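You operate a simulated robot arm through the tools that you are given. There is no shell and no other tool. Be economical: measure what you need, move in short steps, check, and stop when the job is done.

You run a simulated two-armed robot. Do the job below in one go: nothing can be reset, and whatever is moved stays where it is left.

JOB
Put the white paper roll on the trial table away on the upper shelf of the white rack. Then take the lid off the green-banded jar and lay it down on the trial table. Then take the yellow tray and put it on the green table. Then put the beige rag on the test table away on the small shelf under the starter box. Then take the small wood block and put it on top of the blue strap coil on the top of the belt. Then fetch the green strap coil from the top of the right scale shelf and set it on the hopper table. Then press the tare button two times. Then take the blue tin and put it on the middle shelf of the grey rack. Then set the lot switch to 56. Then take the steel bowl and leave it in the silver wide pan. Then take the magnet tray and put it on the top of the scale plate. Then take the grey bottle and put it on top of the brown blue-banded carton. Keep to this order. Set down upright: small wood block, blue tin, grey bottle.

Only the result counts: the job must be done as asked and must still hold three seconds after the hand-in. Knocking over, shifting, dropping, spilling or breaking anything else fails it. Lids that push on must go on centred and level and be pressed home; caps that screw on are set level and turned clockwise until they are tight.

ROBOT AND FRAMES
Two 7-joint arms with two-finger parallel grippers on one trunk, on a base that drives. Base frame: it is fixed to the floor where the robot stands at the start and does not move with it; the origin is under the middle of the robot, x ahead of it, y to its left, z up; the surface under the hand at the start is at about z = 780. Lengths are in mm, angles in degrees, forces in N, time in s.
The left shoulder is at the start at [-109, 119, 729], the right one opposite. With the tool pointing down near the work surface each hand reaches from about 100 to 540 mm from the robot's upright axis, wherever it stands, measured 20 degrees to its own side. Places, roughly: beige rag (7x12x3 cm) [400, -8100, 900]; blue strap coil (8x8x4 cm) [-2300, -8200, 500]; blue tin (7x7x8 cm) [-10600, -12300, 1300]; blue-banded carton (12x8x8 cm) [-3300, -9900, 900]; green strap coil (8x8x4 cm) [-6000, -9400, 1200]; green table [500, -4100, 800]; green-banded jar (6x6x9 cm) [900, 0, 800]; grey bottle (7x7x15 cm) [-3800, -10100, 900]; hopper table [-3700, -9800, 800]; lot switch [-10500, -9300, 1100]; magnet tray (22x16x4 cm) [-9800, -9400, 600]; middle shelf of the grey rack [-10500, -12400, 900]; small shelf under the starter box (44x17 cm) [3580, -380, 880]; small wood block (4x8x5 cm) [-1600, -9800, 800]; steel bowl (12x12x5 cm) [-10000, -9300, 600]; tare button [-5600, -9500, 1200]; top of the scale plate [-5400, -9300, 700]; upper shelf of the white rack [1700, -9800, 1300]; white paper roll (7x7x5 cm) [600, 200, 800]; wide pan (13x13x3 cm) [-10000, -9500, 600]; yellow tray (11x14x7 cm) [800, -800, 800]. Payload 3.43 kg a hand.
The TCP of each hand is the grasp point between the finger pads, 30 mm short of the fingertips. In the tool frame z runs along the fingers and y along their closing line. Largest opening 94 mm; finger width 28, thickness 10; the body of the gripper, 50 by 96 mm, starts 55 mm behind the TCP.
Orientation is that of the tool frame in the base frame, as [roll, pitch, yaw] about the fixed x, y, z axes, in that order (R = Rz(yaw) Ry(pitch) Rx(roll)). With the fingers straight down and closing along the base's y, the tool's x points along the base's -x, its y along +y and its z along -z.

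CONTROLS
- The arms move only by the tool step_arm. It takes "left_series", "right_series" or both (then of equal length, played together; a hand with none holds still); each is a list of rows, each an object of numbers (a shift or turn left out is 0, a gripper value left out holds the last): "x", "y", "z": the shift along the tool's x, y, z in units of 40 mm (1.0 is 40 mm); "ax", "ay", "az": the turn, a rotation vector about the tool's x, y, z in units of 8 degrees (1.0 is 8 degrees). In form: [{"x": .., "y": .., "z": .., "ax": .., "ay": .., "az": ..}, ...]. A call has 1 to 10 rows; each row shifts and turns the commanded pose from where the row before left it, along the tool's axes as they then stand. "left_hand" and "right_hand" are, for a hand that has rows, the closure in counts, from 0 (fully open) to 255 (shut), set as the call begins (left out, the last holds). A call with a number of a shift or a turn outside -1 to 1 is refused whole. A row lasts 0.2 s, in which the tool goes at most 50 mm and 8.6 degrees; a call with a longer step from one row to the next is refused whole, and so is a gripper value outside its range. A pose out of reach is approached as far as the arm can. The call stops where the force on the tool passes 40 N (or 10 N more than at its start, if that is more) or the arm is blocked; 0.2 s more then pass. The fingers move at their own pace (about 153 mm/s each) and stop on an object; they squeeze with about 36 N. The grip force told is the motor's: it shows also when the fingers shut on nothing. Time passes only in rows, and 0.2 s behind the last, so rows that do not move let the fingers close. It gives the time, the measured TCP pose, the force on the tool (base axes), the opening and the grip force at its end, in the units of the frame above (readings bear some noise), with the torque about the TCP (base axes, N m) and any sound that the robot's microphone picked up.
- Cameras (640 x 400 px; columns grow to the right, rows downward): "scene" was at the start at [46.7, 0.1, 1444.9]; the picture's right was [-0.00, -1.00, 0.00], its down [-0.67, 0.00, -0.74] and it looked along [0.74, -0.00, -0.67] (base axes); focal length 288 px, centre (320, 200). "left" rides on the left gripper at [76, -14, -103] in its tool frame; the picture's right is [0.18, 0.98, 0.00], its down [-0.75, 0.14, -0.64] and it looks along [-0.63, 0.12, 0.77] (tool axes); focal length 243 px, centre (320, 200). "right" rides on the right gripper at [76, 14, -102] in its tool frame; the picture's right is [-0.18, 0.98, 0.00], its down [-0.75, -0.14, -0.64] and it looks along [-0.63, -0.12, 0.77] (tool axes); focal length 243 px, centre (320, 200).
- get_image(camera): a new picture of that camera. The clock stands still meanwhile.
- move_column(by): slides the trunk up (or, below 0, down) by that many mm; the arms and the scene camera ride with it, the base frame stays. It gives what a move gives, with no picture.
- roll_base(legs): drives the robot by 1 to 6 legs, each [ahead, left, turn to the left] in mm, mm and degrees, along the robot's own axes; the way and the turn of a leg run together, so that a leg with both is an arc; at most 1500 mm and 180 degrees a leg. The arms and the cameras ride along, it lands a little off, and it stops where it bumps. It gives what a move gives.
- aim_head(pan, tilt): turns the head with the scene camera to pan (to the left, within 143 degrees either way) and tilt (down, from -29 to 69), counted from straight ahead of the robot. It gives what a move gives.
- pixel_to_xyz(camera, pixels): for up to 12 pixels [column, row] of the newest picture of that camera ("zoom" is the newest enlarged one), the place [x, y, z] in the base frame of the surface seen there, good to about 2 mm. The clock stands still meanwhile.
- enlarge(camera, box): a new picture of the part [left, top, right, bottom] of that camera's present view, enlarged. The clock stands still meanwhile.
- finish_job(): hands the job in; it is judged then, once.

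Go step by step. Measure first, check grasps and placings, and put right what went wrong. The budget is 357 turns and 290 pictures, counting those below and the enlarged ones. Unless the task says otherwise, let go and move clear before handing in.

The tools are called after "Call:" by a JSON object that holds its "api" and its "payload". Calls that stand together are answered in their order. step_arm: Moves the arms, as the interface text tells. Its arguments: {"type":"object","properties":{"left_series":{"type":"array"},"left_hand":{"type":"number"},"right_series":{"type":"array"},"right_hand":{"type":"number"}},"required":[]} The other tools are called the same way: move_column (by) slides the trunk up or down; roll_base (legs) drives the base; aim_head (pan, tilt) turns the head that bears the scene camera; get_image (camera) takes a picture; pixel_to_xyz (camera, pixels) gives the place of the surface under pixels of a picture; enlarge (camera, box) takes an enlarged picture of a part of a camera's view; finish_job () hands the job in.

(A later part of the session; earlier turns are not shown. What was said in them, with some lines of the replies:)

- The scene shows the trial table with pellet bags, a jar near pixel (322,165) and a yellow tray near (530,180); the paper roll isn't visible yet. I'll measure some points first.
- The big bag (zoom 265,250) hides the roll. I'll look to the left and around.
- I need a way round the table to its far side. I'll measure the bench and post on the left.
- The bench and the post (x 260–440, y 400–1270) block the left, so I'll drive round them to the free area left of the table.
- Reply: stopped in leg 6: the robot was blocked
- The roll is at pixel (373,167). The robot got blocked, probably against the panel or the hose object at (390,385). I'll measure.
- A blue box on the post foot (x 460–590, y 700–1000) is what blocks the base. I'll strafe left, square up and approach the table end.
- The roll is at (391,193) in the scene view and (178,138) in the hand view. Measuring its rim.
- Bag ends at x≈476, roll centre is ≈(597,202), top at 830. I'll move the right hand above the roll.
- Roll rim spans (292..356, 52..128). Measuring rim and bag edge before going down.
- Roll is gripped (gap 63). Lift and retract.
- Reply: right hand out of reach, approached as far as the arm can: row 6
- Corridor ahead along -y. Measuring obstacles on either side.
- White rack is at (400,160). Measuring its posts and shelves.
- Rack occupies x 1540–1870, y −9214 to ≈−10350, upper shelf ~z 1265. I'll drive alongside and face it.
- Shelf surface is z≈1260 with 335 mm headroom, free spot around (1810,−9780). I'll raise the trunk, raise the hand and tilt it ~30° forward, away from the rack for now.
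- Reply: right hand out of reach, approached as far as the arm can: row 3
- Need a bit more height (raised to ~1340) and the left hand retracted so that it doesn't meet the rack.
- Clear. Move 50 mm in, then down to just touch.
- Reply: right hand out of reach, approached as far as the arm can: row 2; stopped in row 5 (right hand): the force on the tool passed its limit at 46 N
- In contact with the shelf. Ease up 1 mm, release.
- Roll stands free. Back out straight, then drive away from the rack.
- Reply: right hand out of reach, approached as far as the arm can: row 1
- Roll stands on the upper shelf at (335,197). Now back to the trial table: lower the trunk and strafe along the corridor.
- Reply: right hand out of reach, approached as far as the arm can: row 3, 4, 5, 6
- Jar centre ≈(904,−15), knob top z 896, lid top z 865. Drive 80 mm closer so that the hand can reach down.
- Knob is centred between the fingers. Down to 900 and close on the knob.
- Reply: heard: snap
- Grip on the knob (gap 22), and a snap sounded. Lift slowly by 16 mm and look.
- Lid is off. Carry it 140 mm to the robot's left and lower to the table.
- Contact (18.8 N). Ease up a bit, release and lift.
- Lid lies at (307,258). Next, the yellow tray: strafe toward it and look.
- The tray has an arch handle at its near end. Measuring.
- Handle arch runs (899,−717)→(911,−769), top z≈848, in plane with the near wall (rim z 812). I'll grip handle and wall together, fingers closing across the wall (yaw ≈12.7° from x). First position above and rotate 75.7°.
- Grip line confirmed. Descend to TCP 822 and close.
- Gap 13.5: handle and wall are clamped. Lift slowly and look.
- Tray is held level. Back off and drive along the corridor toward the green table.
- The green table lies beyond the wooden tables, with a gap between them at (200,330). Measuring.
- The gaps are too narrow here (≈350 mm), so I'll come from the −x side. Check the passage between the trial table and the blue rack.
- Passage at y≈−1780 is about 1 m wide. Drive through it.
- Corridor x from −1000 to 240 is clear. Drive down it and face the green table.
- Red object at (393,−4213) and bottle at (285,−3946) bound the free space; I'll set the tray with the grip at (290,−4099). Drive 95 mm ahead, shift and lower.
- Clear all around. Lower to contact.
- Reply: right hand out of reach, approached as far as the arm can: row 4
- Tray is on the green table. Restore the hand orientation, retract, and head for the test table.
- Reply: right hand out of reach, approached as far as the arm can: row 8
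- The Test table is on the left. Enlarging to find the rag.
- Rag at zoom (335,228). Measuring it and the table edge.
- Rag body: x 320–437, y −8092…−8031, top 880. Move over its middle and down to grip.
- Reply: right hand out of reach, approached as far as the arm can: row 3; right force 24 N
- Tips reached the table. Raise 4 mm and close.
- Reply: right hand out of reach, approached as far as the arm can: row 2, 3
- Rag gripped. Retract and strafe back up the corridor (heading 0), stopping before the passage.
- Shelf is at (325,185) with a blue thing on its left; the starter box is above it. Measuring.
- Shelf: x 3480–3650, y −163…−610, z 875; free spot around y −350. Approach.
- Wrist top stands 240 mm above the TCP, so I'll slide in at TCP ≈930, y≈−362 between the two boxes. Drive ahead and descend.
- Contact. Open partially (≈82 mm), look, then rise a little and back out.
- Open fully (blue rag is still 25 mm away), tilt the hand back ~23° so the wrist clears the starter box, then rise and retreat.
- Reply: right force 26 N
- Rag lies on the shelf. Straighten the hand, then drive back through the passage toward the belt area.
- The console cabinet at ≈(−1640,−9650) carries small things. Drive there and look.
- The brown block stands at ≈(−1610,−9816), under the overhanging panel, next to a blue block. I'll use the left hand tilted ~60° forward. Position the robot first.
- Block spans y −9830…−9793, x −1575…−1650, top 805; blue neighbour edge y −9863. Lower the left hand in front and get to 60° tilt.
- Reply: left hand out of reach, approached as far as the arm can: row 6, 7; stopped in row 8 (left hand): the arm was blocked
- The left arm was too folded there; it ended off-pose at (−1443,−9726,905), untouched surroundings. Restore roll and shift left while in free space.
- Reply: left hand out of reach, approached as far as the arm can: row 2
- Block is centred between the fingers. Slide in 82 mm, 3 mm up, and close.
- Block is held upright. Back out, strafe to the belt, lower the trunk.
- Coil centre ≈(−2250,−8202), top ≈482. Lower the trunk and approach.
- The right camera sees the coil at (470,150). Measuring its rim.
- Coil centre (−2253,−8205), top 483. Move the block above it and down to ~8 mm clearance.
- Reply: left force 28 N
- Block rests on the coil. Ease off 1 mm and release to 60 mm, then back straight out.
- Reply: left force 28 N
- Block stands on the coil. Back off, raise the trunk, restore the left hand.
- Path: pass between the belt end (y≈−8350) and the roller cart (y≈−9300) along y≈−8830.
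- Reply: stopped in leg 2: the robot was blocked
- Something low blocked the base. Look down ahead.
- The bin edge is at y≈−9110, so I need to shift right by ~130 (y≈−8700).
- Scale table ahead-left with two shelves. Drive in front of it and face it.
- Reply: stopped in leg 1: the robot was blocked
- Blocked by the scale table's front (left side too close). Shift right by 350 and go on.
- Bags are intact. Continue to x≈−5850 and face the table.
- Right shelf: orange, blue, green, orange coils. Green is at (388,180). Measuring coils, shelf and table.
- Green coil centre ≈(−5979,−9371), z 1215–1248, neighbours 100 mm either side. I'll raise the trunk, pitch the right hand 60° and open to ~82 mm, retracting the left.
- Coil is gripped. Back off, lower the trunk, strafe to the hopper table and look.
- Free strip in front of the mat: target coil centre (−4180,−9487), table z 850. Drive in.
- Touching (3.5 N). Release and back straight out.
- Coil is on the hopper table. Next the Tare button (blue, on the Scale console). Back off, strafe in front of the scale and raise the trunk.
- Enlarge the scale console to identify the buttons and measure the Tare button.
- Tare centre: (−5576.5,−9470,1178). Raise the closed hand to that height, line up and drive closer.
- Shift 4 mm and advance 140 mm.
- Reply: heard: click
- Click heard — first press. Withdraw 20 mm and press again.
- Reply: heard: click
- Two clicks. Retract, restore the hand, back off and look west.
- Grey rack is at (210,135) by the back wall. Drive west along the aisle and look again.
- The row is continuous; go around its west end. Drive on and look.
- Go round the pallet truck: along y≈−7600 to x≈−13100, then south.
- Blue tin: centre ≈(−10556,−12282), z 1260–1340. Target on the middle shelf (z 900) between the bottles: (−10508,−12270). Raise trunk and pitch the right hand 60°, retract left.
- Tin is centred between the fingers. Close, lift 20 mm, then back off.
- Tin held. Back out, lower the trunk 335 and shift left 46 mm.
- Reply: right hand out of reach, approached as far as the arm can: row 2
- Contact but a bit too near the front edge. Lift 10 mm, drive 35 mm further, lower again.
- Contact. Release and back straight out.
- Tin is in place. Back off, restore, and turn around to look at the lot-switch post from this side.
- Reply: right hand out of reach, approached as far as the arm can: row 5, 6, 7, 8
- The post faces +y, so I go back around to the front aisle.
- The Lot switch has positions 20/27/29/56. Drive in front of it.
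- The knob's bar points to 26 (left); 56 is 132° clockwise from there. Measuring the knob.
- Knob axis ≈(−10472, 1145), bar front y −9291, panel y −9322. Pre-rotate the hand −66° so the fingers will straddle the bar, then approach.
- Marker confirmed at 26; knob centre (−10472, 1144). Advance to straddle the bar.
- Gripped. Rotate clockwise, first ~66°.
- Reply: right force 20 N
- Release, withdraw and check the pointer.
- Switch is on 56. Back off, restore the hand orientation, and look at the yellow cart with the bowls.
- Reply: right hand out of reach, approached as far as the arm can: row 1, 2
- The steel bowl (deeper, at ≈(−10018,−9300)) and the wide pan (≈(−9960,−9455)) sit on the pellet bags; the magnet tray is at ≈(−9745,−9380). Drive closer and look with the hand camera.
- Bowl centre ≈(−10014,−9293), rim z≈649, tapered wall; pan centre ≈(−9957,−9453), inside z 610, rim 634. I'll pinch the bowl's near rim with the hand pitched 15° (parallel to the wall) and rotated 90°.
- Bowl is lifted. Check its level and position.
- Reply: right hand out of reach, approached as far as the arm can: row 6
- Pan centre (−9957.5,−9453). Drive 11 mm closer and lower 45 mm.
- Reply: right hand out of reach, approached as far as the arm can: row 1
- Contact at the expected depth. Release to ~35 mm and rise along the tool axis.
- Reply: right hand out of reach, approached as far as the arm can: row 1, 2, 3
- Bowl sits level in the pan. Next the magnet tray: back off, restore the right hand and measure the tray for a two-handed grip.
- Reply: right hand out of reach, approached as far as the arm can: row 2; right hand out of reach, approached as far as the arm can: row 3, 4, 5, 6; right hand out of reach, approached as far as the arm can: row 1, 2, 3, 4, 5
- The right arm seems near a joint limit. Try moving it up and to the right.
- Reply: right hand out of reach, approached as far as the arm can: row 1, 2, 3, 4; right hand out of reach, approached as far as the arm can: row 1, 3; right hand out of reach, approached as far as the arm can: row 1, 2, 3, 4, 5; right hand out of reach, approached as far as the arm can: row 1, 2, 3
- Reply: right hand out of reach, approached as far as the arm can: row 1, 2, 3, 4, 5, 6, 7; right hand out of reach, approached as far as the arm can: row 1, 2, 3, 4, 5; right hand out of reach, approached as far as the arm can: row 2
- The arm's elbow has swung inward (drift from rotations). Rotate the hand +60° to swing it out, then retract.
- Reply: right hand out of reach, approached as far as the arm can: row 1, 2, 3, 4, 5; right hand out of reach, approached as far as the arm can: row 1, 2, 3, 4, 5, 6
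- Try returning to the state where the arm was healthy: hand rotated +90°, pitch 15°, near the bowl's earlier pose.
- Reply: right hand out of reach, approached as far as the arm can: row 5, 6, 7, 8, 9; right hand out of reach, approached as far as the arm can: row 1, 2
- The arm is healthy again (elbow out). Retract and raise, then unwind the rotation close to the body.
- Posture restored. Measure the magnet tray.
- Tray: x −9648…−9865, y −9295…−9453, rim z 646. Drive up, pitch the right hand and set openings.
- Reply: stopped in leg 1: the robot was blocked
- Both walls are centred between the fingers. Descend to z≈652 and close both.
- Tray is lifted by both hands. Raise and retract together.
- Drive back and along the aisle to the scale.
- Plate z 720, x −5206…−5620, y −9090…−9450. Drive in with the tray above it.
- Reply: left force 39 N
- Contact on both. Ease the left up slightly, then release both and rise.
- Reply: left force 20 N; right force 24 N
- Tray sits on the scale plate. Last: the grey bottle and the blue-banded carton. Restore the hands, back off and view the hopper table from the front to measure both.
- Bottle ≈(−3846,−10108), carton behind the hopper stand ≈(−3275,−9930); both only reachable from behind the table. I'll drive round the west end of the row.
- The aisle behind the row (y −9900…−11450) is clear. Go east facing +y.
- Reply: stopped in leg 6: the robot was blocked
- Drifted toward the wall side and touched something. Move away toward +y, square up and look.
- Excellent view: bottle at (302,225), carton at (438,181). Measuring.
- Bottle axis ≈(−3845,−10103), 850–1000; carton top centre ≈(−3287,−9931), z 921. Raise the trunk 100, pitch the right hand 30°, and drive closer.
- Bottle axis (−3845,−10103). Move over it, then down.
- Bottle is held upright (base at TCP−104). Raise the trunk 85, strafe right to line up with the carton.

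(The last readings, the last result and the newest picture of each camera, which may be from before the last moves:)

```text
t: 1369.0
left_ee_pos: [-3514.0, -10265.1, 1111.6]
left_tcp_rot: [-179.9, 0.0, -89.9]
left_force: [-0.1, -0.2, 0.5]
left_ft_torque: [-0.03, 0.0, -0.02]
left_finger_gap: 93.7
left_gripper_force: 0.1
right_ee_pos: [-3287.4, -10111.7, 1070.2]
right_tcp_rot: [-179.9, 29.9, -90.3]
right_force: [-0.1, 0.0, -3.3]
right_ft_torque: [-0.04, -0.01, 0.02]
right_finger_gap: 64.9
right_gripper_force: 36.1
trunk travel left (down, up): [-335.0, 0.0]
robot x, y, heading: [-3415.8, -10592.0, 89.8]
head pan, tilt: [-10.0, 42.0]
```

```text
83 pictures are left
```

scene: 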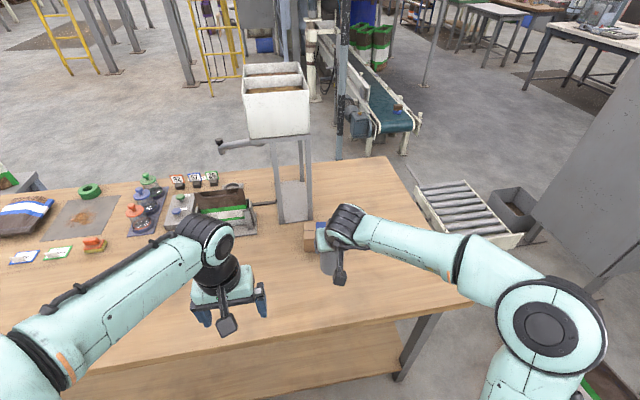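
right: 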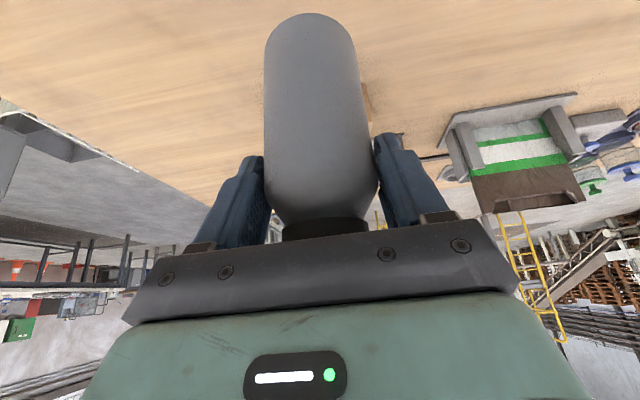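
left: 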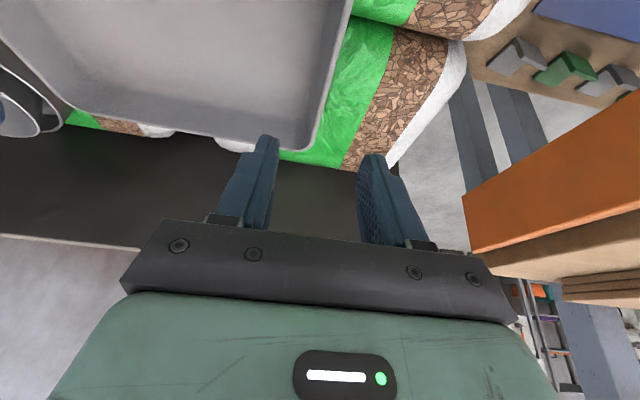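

Call:
{"api": "roll_base", "payload": {"legs": [[95, 0, 0]]}}

Call:
{"api": "aim_head", "payload": {"pan": -20, "tilt": 50}}

Call:
{"api": "enlarge", "payload": {"camera": "scene", "box": [220, 100, 420, 225]}}

```text
t: 1370.1
left_ee_pos: [-3514.6, -10172.1, 1111.1]
left_tcp_rot: [-179.8, -0.2, -89.8]
left_force: [-0.1, -0.2, 0.4]
left_ft_torque: [0.0, 0.0, 0.06]
left_finger_gap: 93.9
left_gripper_force: 0.1
right_ee_pos: [-3286.0, -10018.2, 1070.5]
right_tcp_rot: [-180.0, 29.9, -90.2]
right_force: [0.3, 0.7, -2.9]
right_ft_torque: [-0.03, 0.01, 0.03]
right_finger_gap: 65.3
right_gripper_force: 36.1
trunk travel left (down, up): [-335.0, 0.0]
robot x, y, heading: [-3414.0, -10502.1, 90.1]
head pan, tilt: [-10.0, 42.0]
```

```text
t: 1370.8
left_ee_pos: [-3514.0, -10171.1, 1112.5]
left_tcp_rot: [-179.8, 0.0, -90.0]
left_force: [-1.0, -0.2, 0.3]
left_ft_torque: [0.01, -0.03, 0.02]
left_finger_gap: 94.0
left_gripper_force: 0.0
right_ee_pos: [-3287.8, -10016.5, 1070.8]
right_tcp_rot: [-179.9, 29.9, -90.2]
right_force: [-0.1, 0.6, -2.4]
right_ft_torque: [-0.02, 0.01, -0.03]
right_finger_gap: 65.3
right_gripper_force: 35.7
trunk travel left (down, up): [-335.0, 0.0]
robot x, y, heading: [-3411.8, -10500.2, 89.8]
head pan, tilt: [-20.0, 50.0]
```

```text
3.20 times, centred on (320, 162) of scene
```

zoom: 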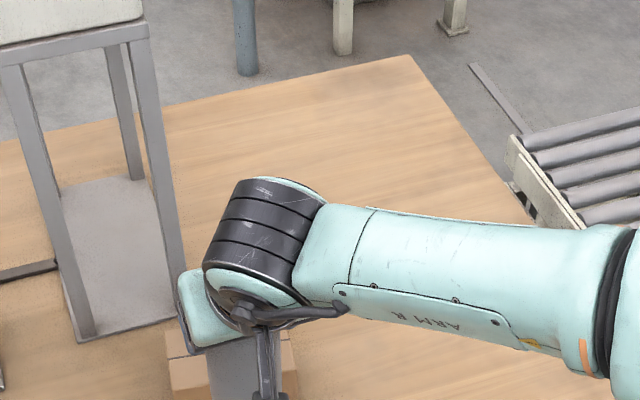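

Call:
{"api": "pixel_to_xyz", "payload": {"camera": "zoom", "pixels": [[180, 365], [172, 345], [292, 345], [285, 375], [195, 385], [180, 310], [185, 350]]}}

```text
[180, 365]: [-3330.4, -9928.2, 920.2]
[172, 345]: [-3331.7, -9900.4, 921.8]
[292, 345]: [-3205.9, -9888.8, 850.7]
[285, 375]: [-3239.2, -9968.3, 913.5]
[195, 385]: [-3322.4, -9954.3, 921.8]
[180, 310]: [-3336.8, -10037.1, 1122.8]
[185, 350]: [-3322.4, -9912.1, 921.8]
```

Call:
{"api": "step_arm", "payload": {"right_series": [{"x": -0.845, "z": 0.488}, {"x": -0.845, "z": 0.488}, {"x": 0.25, "z": 0.43}, {"x": 0.2, "z": 0.35}, {}]}}

Call:
{"api": "get_image", "payload": {"camera": "right"}}

Call:
{"api": "enlarge", "payload": {"camera": "scene", "box": [220, 100, 420, 225]}}

```text
t: 1372.0
left_ee_pos: [-3514.4, -10170.8, 1110.3]
left_tcp_rot: [-179.8, 0.0, -89.9]
left_force: [0.0, 0.5, -0.4]
left_ft_torque: [0.0, 0.04, -0.04]
left_finger_gap: 93.8
left_gripper_force: 0.0
right_ee_pos: [-3286.4, -9940.6, 1034.2]
right_tcp_rot: [-179.9, 30.0, -90.2]
right_force: [-0.3, -0.5, -3.1]
right_ft_torque: [-0.04, 0.01, 0.0]
right_finger_gap: 65.4
right_gripper_force: 36.1
trunk travel left (down, up): [-335.0, 0.0]
robot x, y, heading: [-3414.8, -10500.8, 89.9]
head pan, tilt: [-20.0, 50.0]
```

```text
81 pictures are left
```

right: 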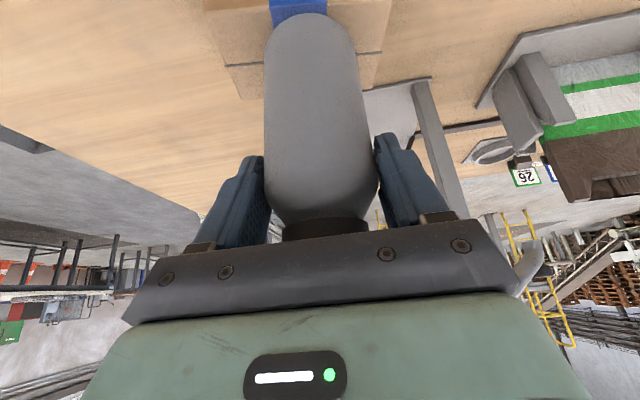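

```text
3.20 times, centred on (320, 162) of scene
```

zoom: 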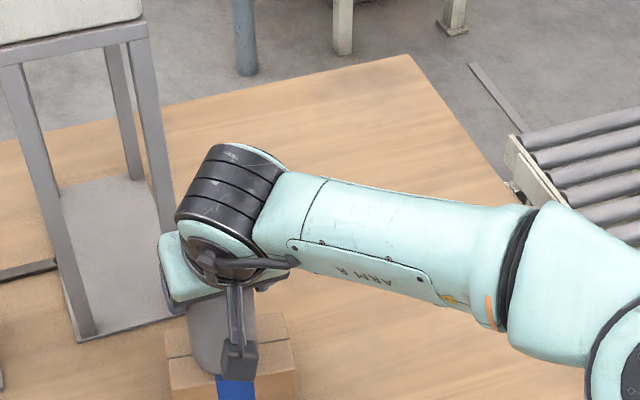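

Bottle is centred over the carton, ~9 mm above. Lower to contact.

Call:
{"api": "step_arm", "payload": {"right_series": [{"x": 0.07, "z": 0.12}, {"x": 0.03, "z": 0.05}, {}]}}

Call:
{"api": "step_arm", "payload": {"right_series": [{"x": 0.02, "z": 0.035}, {"x": 0.02, "z": 0.035}, {}]}}

```text
t: 1372.8
left_ee_pos: [-3514.1, -10171.6, 1112.0]
left_tcp_rot: [-179.7, 0.0, -89.9]
left_force: [0.4, 1.0, 0.4]
left_ft_torque: [0.0, 0.02, -0.01]
left_finger_gap: 94.2
left_gripper_force: 0.1
right_ee_pos: [-3285.2, -9939.6, 1028.1]
right_tcp_rot: [180.0, 29.9, -90.2]
right_force: [0.9, 0.4, -3.8]
right_ft_torque: [0.0, 0.0, 0.01]
right_finger_gap: 64.9
right_gripper_force: 35.6
trunk travel left (down, up): [-335.0, 0.0]
robot x, y, heading: [-3415.5, -10498.8, 90.1]
head pan, tilt: [-20.0, 50.0]
```

```text
t: 1373.6
left_ee_pos: [-3515.3, -10172.1, 1111.8]
left_tcp_rot: [-179.8, -0.1, -89.9]
left_force: [0.1, -0.1, -0.8]
left_ft_torque: [-0.02, 0.02, 0.02]
left_finger_gap: 93.9
left_gripper_force: 0.0
right_ee_pos: [-3285.8, -9940.8, 1023.0]
right_tcp_rot: [-179.9, 29.9, -90.1]
right_force: [0.0, 0.0, -2.3]
right_ft_torque: [-0.01, -0.04, 0.0]
right_finger_gap: 65.1
right_gripper_force: 36.3
trunk travel left (down, up): [-335.0, 0.0]
robot x, y, heading: [-3413.0, -10500.9, 89.7]
head pan, tilt: [-20.0, 50.0]
```

Call:
{"api": "step_arm", "payload": {"right_series": [{"x": 0.02, "z": 0.035}, {"x": 0.02, "z": 0.035}, {}]}}

```text
t: 1374.4
left_ee_pos: [-3514.4, -10173.3, 1112.0]
left_tcp_rot: [-179.8, 0.1, -89.9]
left_force: [0.0, 0.3, 0.6]
left_ft_torque: [0.01, 0.01, 0.03]
left_finger_gap: 94.2
left_gripper_force: 0.1
right_ee_pos: [-3286.6, -9939.6, 1022.9]
right_tcp_rot: [-179.9, 30.3, -90.2]
right_force: [0.1, -3.1, 15.1]
right_ft_torque: [-0.41, -0.47, -0.06]
right_finger_gap: 65.1
right_gripper_force: 35.7
trunk travel left (down, up): [-335.0, 0.0]
robot x, y, heading: [-3412.9, -10502.2, 90.0]
head pan, tilt: [-20.0, 50.0]
```

Contact. Ease off 1 mm, release, then retreat along the tool axis.

Call:
{"api": "step_arm", "payload": {"right_series": [{"x": -0.012, "z": -0.022}, {}]}}

Call:
{"api": "step_arm", "payload": {"right_series": [{}, {}, {}], "right_hand": 20}}

Call:
{"api": "get_image", "payload": {"camera": "right"}}

```text
t: 1375.0
left_ee_pos: [-3514.6, -10173.1, 1112.2]
left_tcp_rot: [-179.8, 0.1, -89.9]
left_force: [0.3, -0.2, 0.4]
left_ft_torque: [-0.01, -0.01, 0.02]
left_finger_gap: 94.0
left_gripper_force: 0.0
right_ee_pos: [-3286.8, -9938.5, 1021.7]
right_tcp_rot: [-179.9, 30.1, -90.2]
right_force: [-1.1, 1.0, 14.6]
right_ft_torque: [-0.03, -0.37, 0.02]
right_finger_gap: 65.2
right_gripper_force: 36.1
trunk travel left (down, up): [-335.0, 0.0]
robot x, y, heading: [-3414.0, -10503.2, 89.7]
head pan, tilt: [-20.0, 50.0]
```

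```text
t: 1375.8
left_ee_pos: [-3514.5, -10172.3, 1111.7]
left_tcp_rot: [-179.8, 0.0, -89.9]
left_force: [-0.5, 0.3, 0.5]
left_ft_torque: [0.0, -0.03, 0.03]
left_finger_gap: 94.1
left_gripper_force: 0.1
right_ee_pos: [-3285.8, -9939.2, 1019.7]
right_tcp_rot: [-179.9, 29.9, -90.3]
right_force: [0.5, -0.4, -0.3]
right_ft_torque: [0.0, 0.02, 0.01]
right_finger_gap: 86.7
right_gripper_force: 0.1
trunk travel left (down, up): [-335.0, 0.0]
robot x, y, heading: [-3410.9, -10502.9, 90.0]
head pan, tilt: [-20.0, 50.0]
```

```text
79 pictures are left
```

right: 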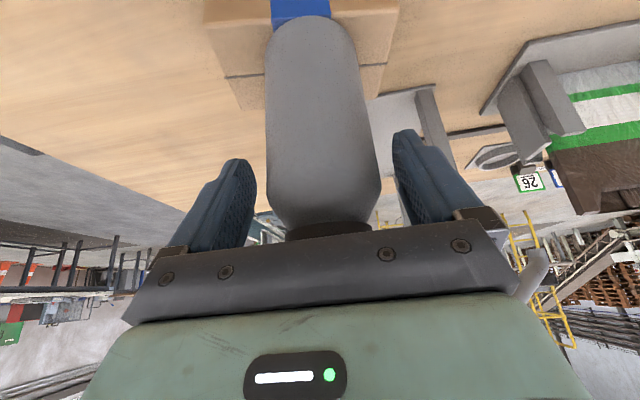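

Call:
{"api": "step_arm", "payload": {"right_series": [{"x": 0.35, "z": -0.3}, {"x": 0.7, "z": -0.5}, {"x": 0.8, "z": -0.5}, {"x": 0.8, "z": -0.5}, {"x": 0.8, "z": -0.5}, {}]}}

Call:
{"api": "enlarge", "payload": {"camera": "scene", "box": [200, 80, 420, 230]}}

```text
t: 1377.2
left_ee_pos: [-3513.3, -10171.0, 1110.8]
left_tcp_rot: [-179.9, 0.0, -89.9]
left_force: [-0.6, -0.3, -0.8]
left_ft_torque: [-0.03, 0.0, 0.0]
left_finger_gap: 94.1
left_gripper_force: 0.0
right_ee_pos: [-3286.5, -10108.9, 1034.0]
right_tcp_rot: [-179.9, 29.9, -90.2]
right_force: [-0.6, -0.2, 1.2]
right_ft_torque: [0.01, 0.01, 0.0]
right_finger_gap: 86.6
right_gripper_force: 0.0
trunk travel left (down, up): [-335.0, 0.0]
robot x, y, heading: [-3414.8, -10499.3, 89.8]
head pan, tilt: [-20.0, 50.0]
```

```text
2.67 times, centred on (310, 155) of scene
```

zoom: 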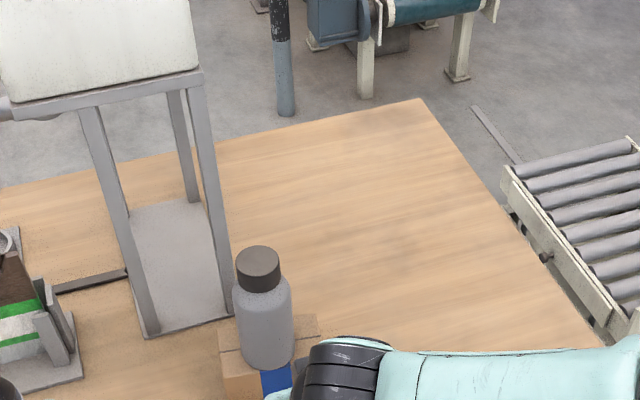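

Bottle stands upright on the carton. Back the robot clear, then a final look.

Call:
{"api": "roll_base", "payload": {"legs": [[-250, 0, 0]]}}

Call:
{"api": "get_image", "payload": {"camera": "scene"}}

```text
t: 1379.0
left_ee_pos: [-3514.6, -10421.6, 1112.2]
left_tcp_rot: [-179.8, 0.0, -90.3]
left_force: [1.0, -0.4, 0.6]
left_ft_torque: [-0.02, 0.01, -0.02]
left_finger_gap: 94.0
left_gripper_force: 0.0
right_ee_pos: [-3285.0, -10360.3, 1033.4]
right_tcp_rot: [-179.9, 30.0, -90.5]
right_force: [0.4, -0.6, -0.9]
right_ft_torque: [0.01, 0.03, -0.01]
right_finger_gap: 86.9
right_gripper_force: 0.1
trunk travel left (down, up): [-335.0, 0.0]
robot x, y, heading: [-3416.9, -10752.1, 89.6]
head pan, tilt: [-20.0, 50.0]
```

```text
77 pictures are left
```

scene: 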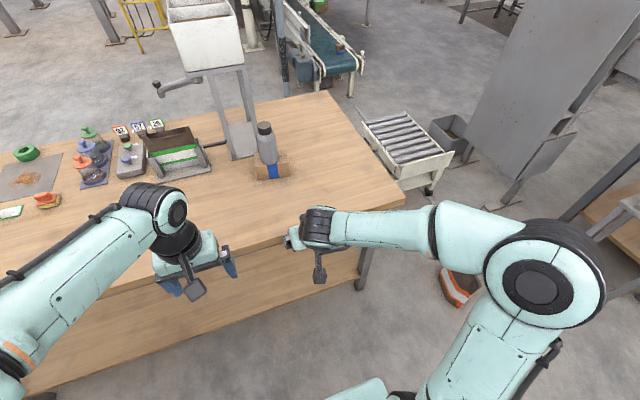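

The bottle stands on the carton at (268,150), the green coil is on the hopper table, and the block is still on the belt coil. Everything is released and clear, so I'm handing in.

Call:
{"api": "finish_job", "payload": {}}

```text
The job is handed in.
```

All twelve steps were done in the order given, and I handed the job in with both hands released and clear. The three items to be set upright, small wood block, blue tin and grey bottle, are all standing.

- **Possible contact:** The base was stopped by contact several times while driving, near the blue box by the trial table, the grey floor bin, the scale table, the pellet cart and a table or bin behind the row. I saw nothing toppled, but I did not check each for small shifts.
- **Green-banded jar:** A snap sounded as I gripped the lid knob. The lid then came off and the jar stayed standing.
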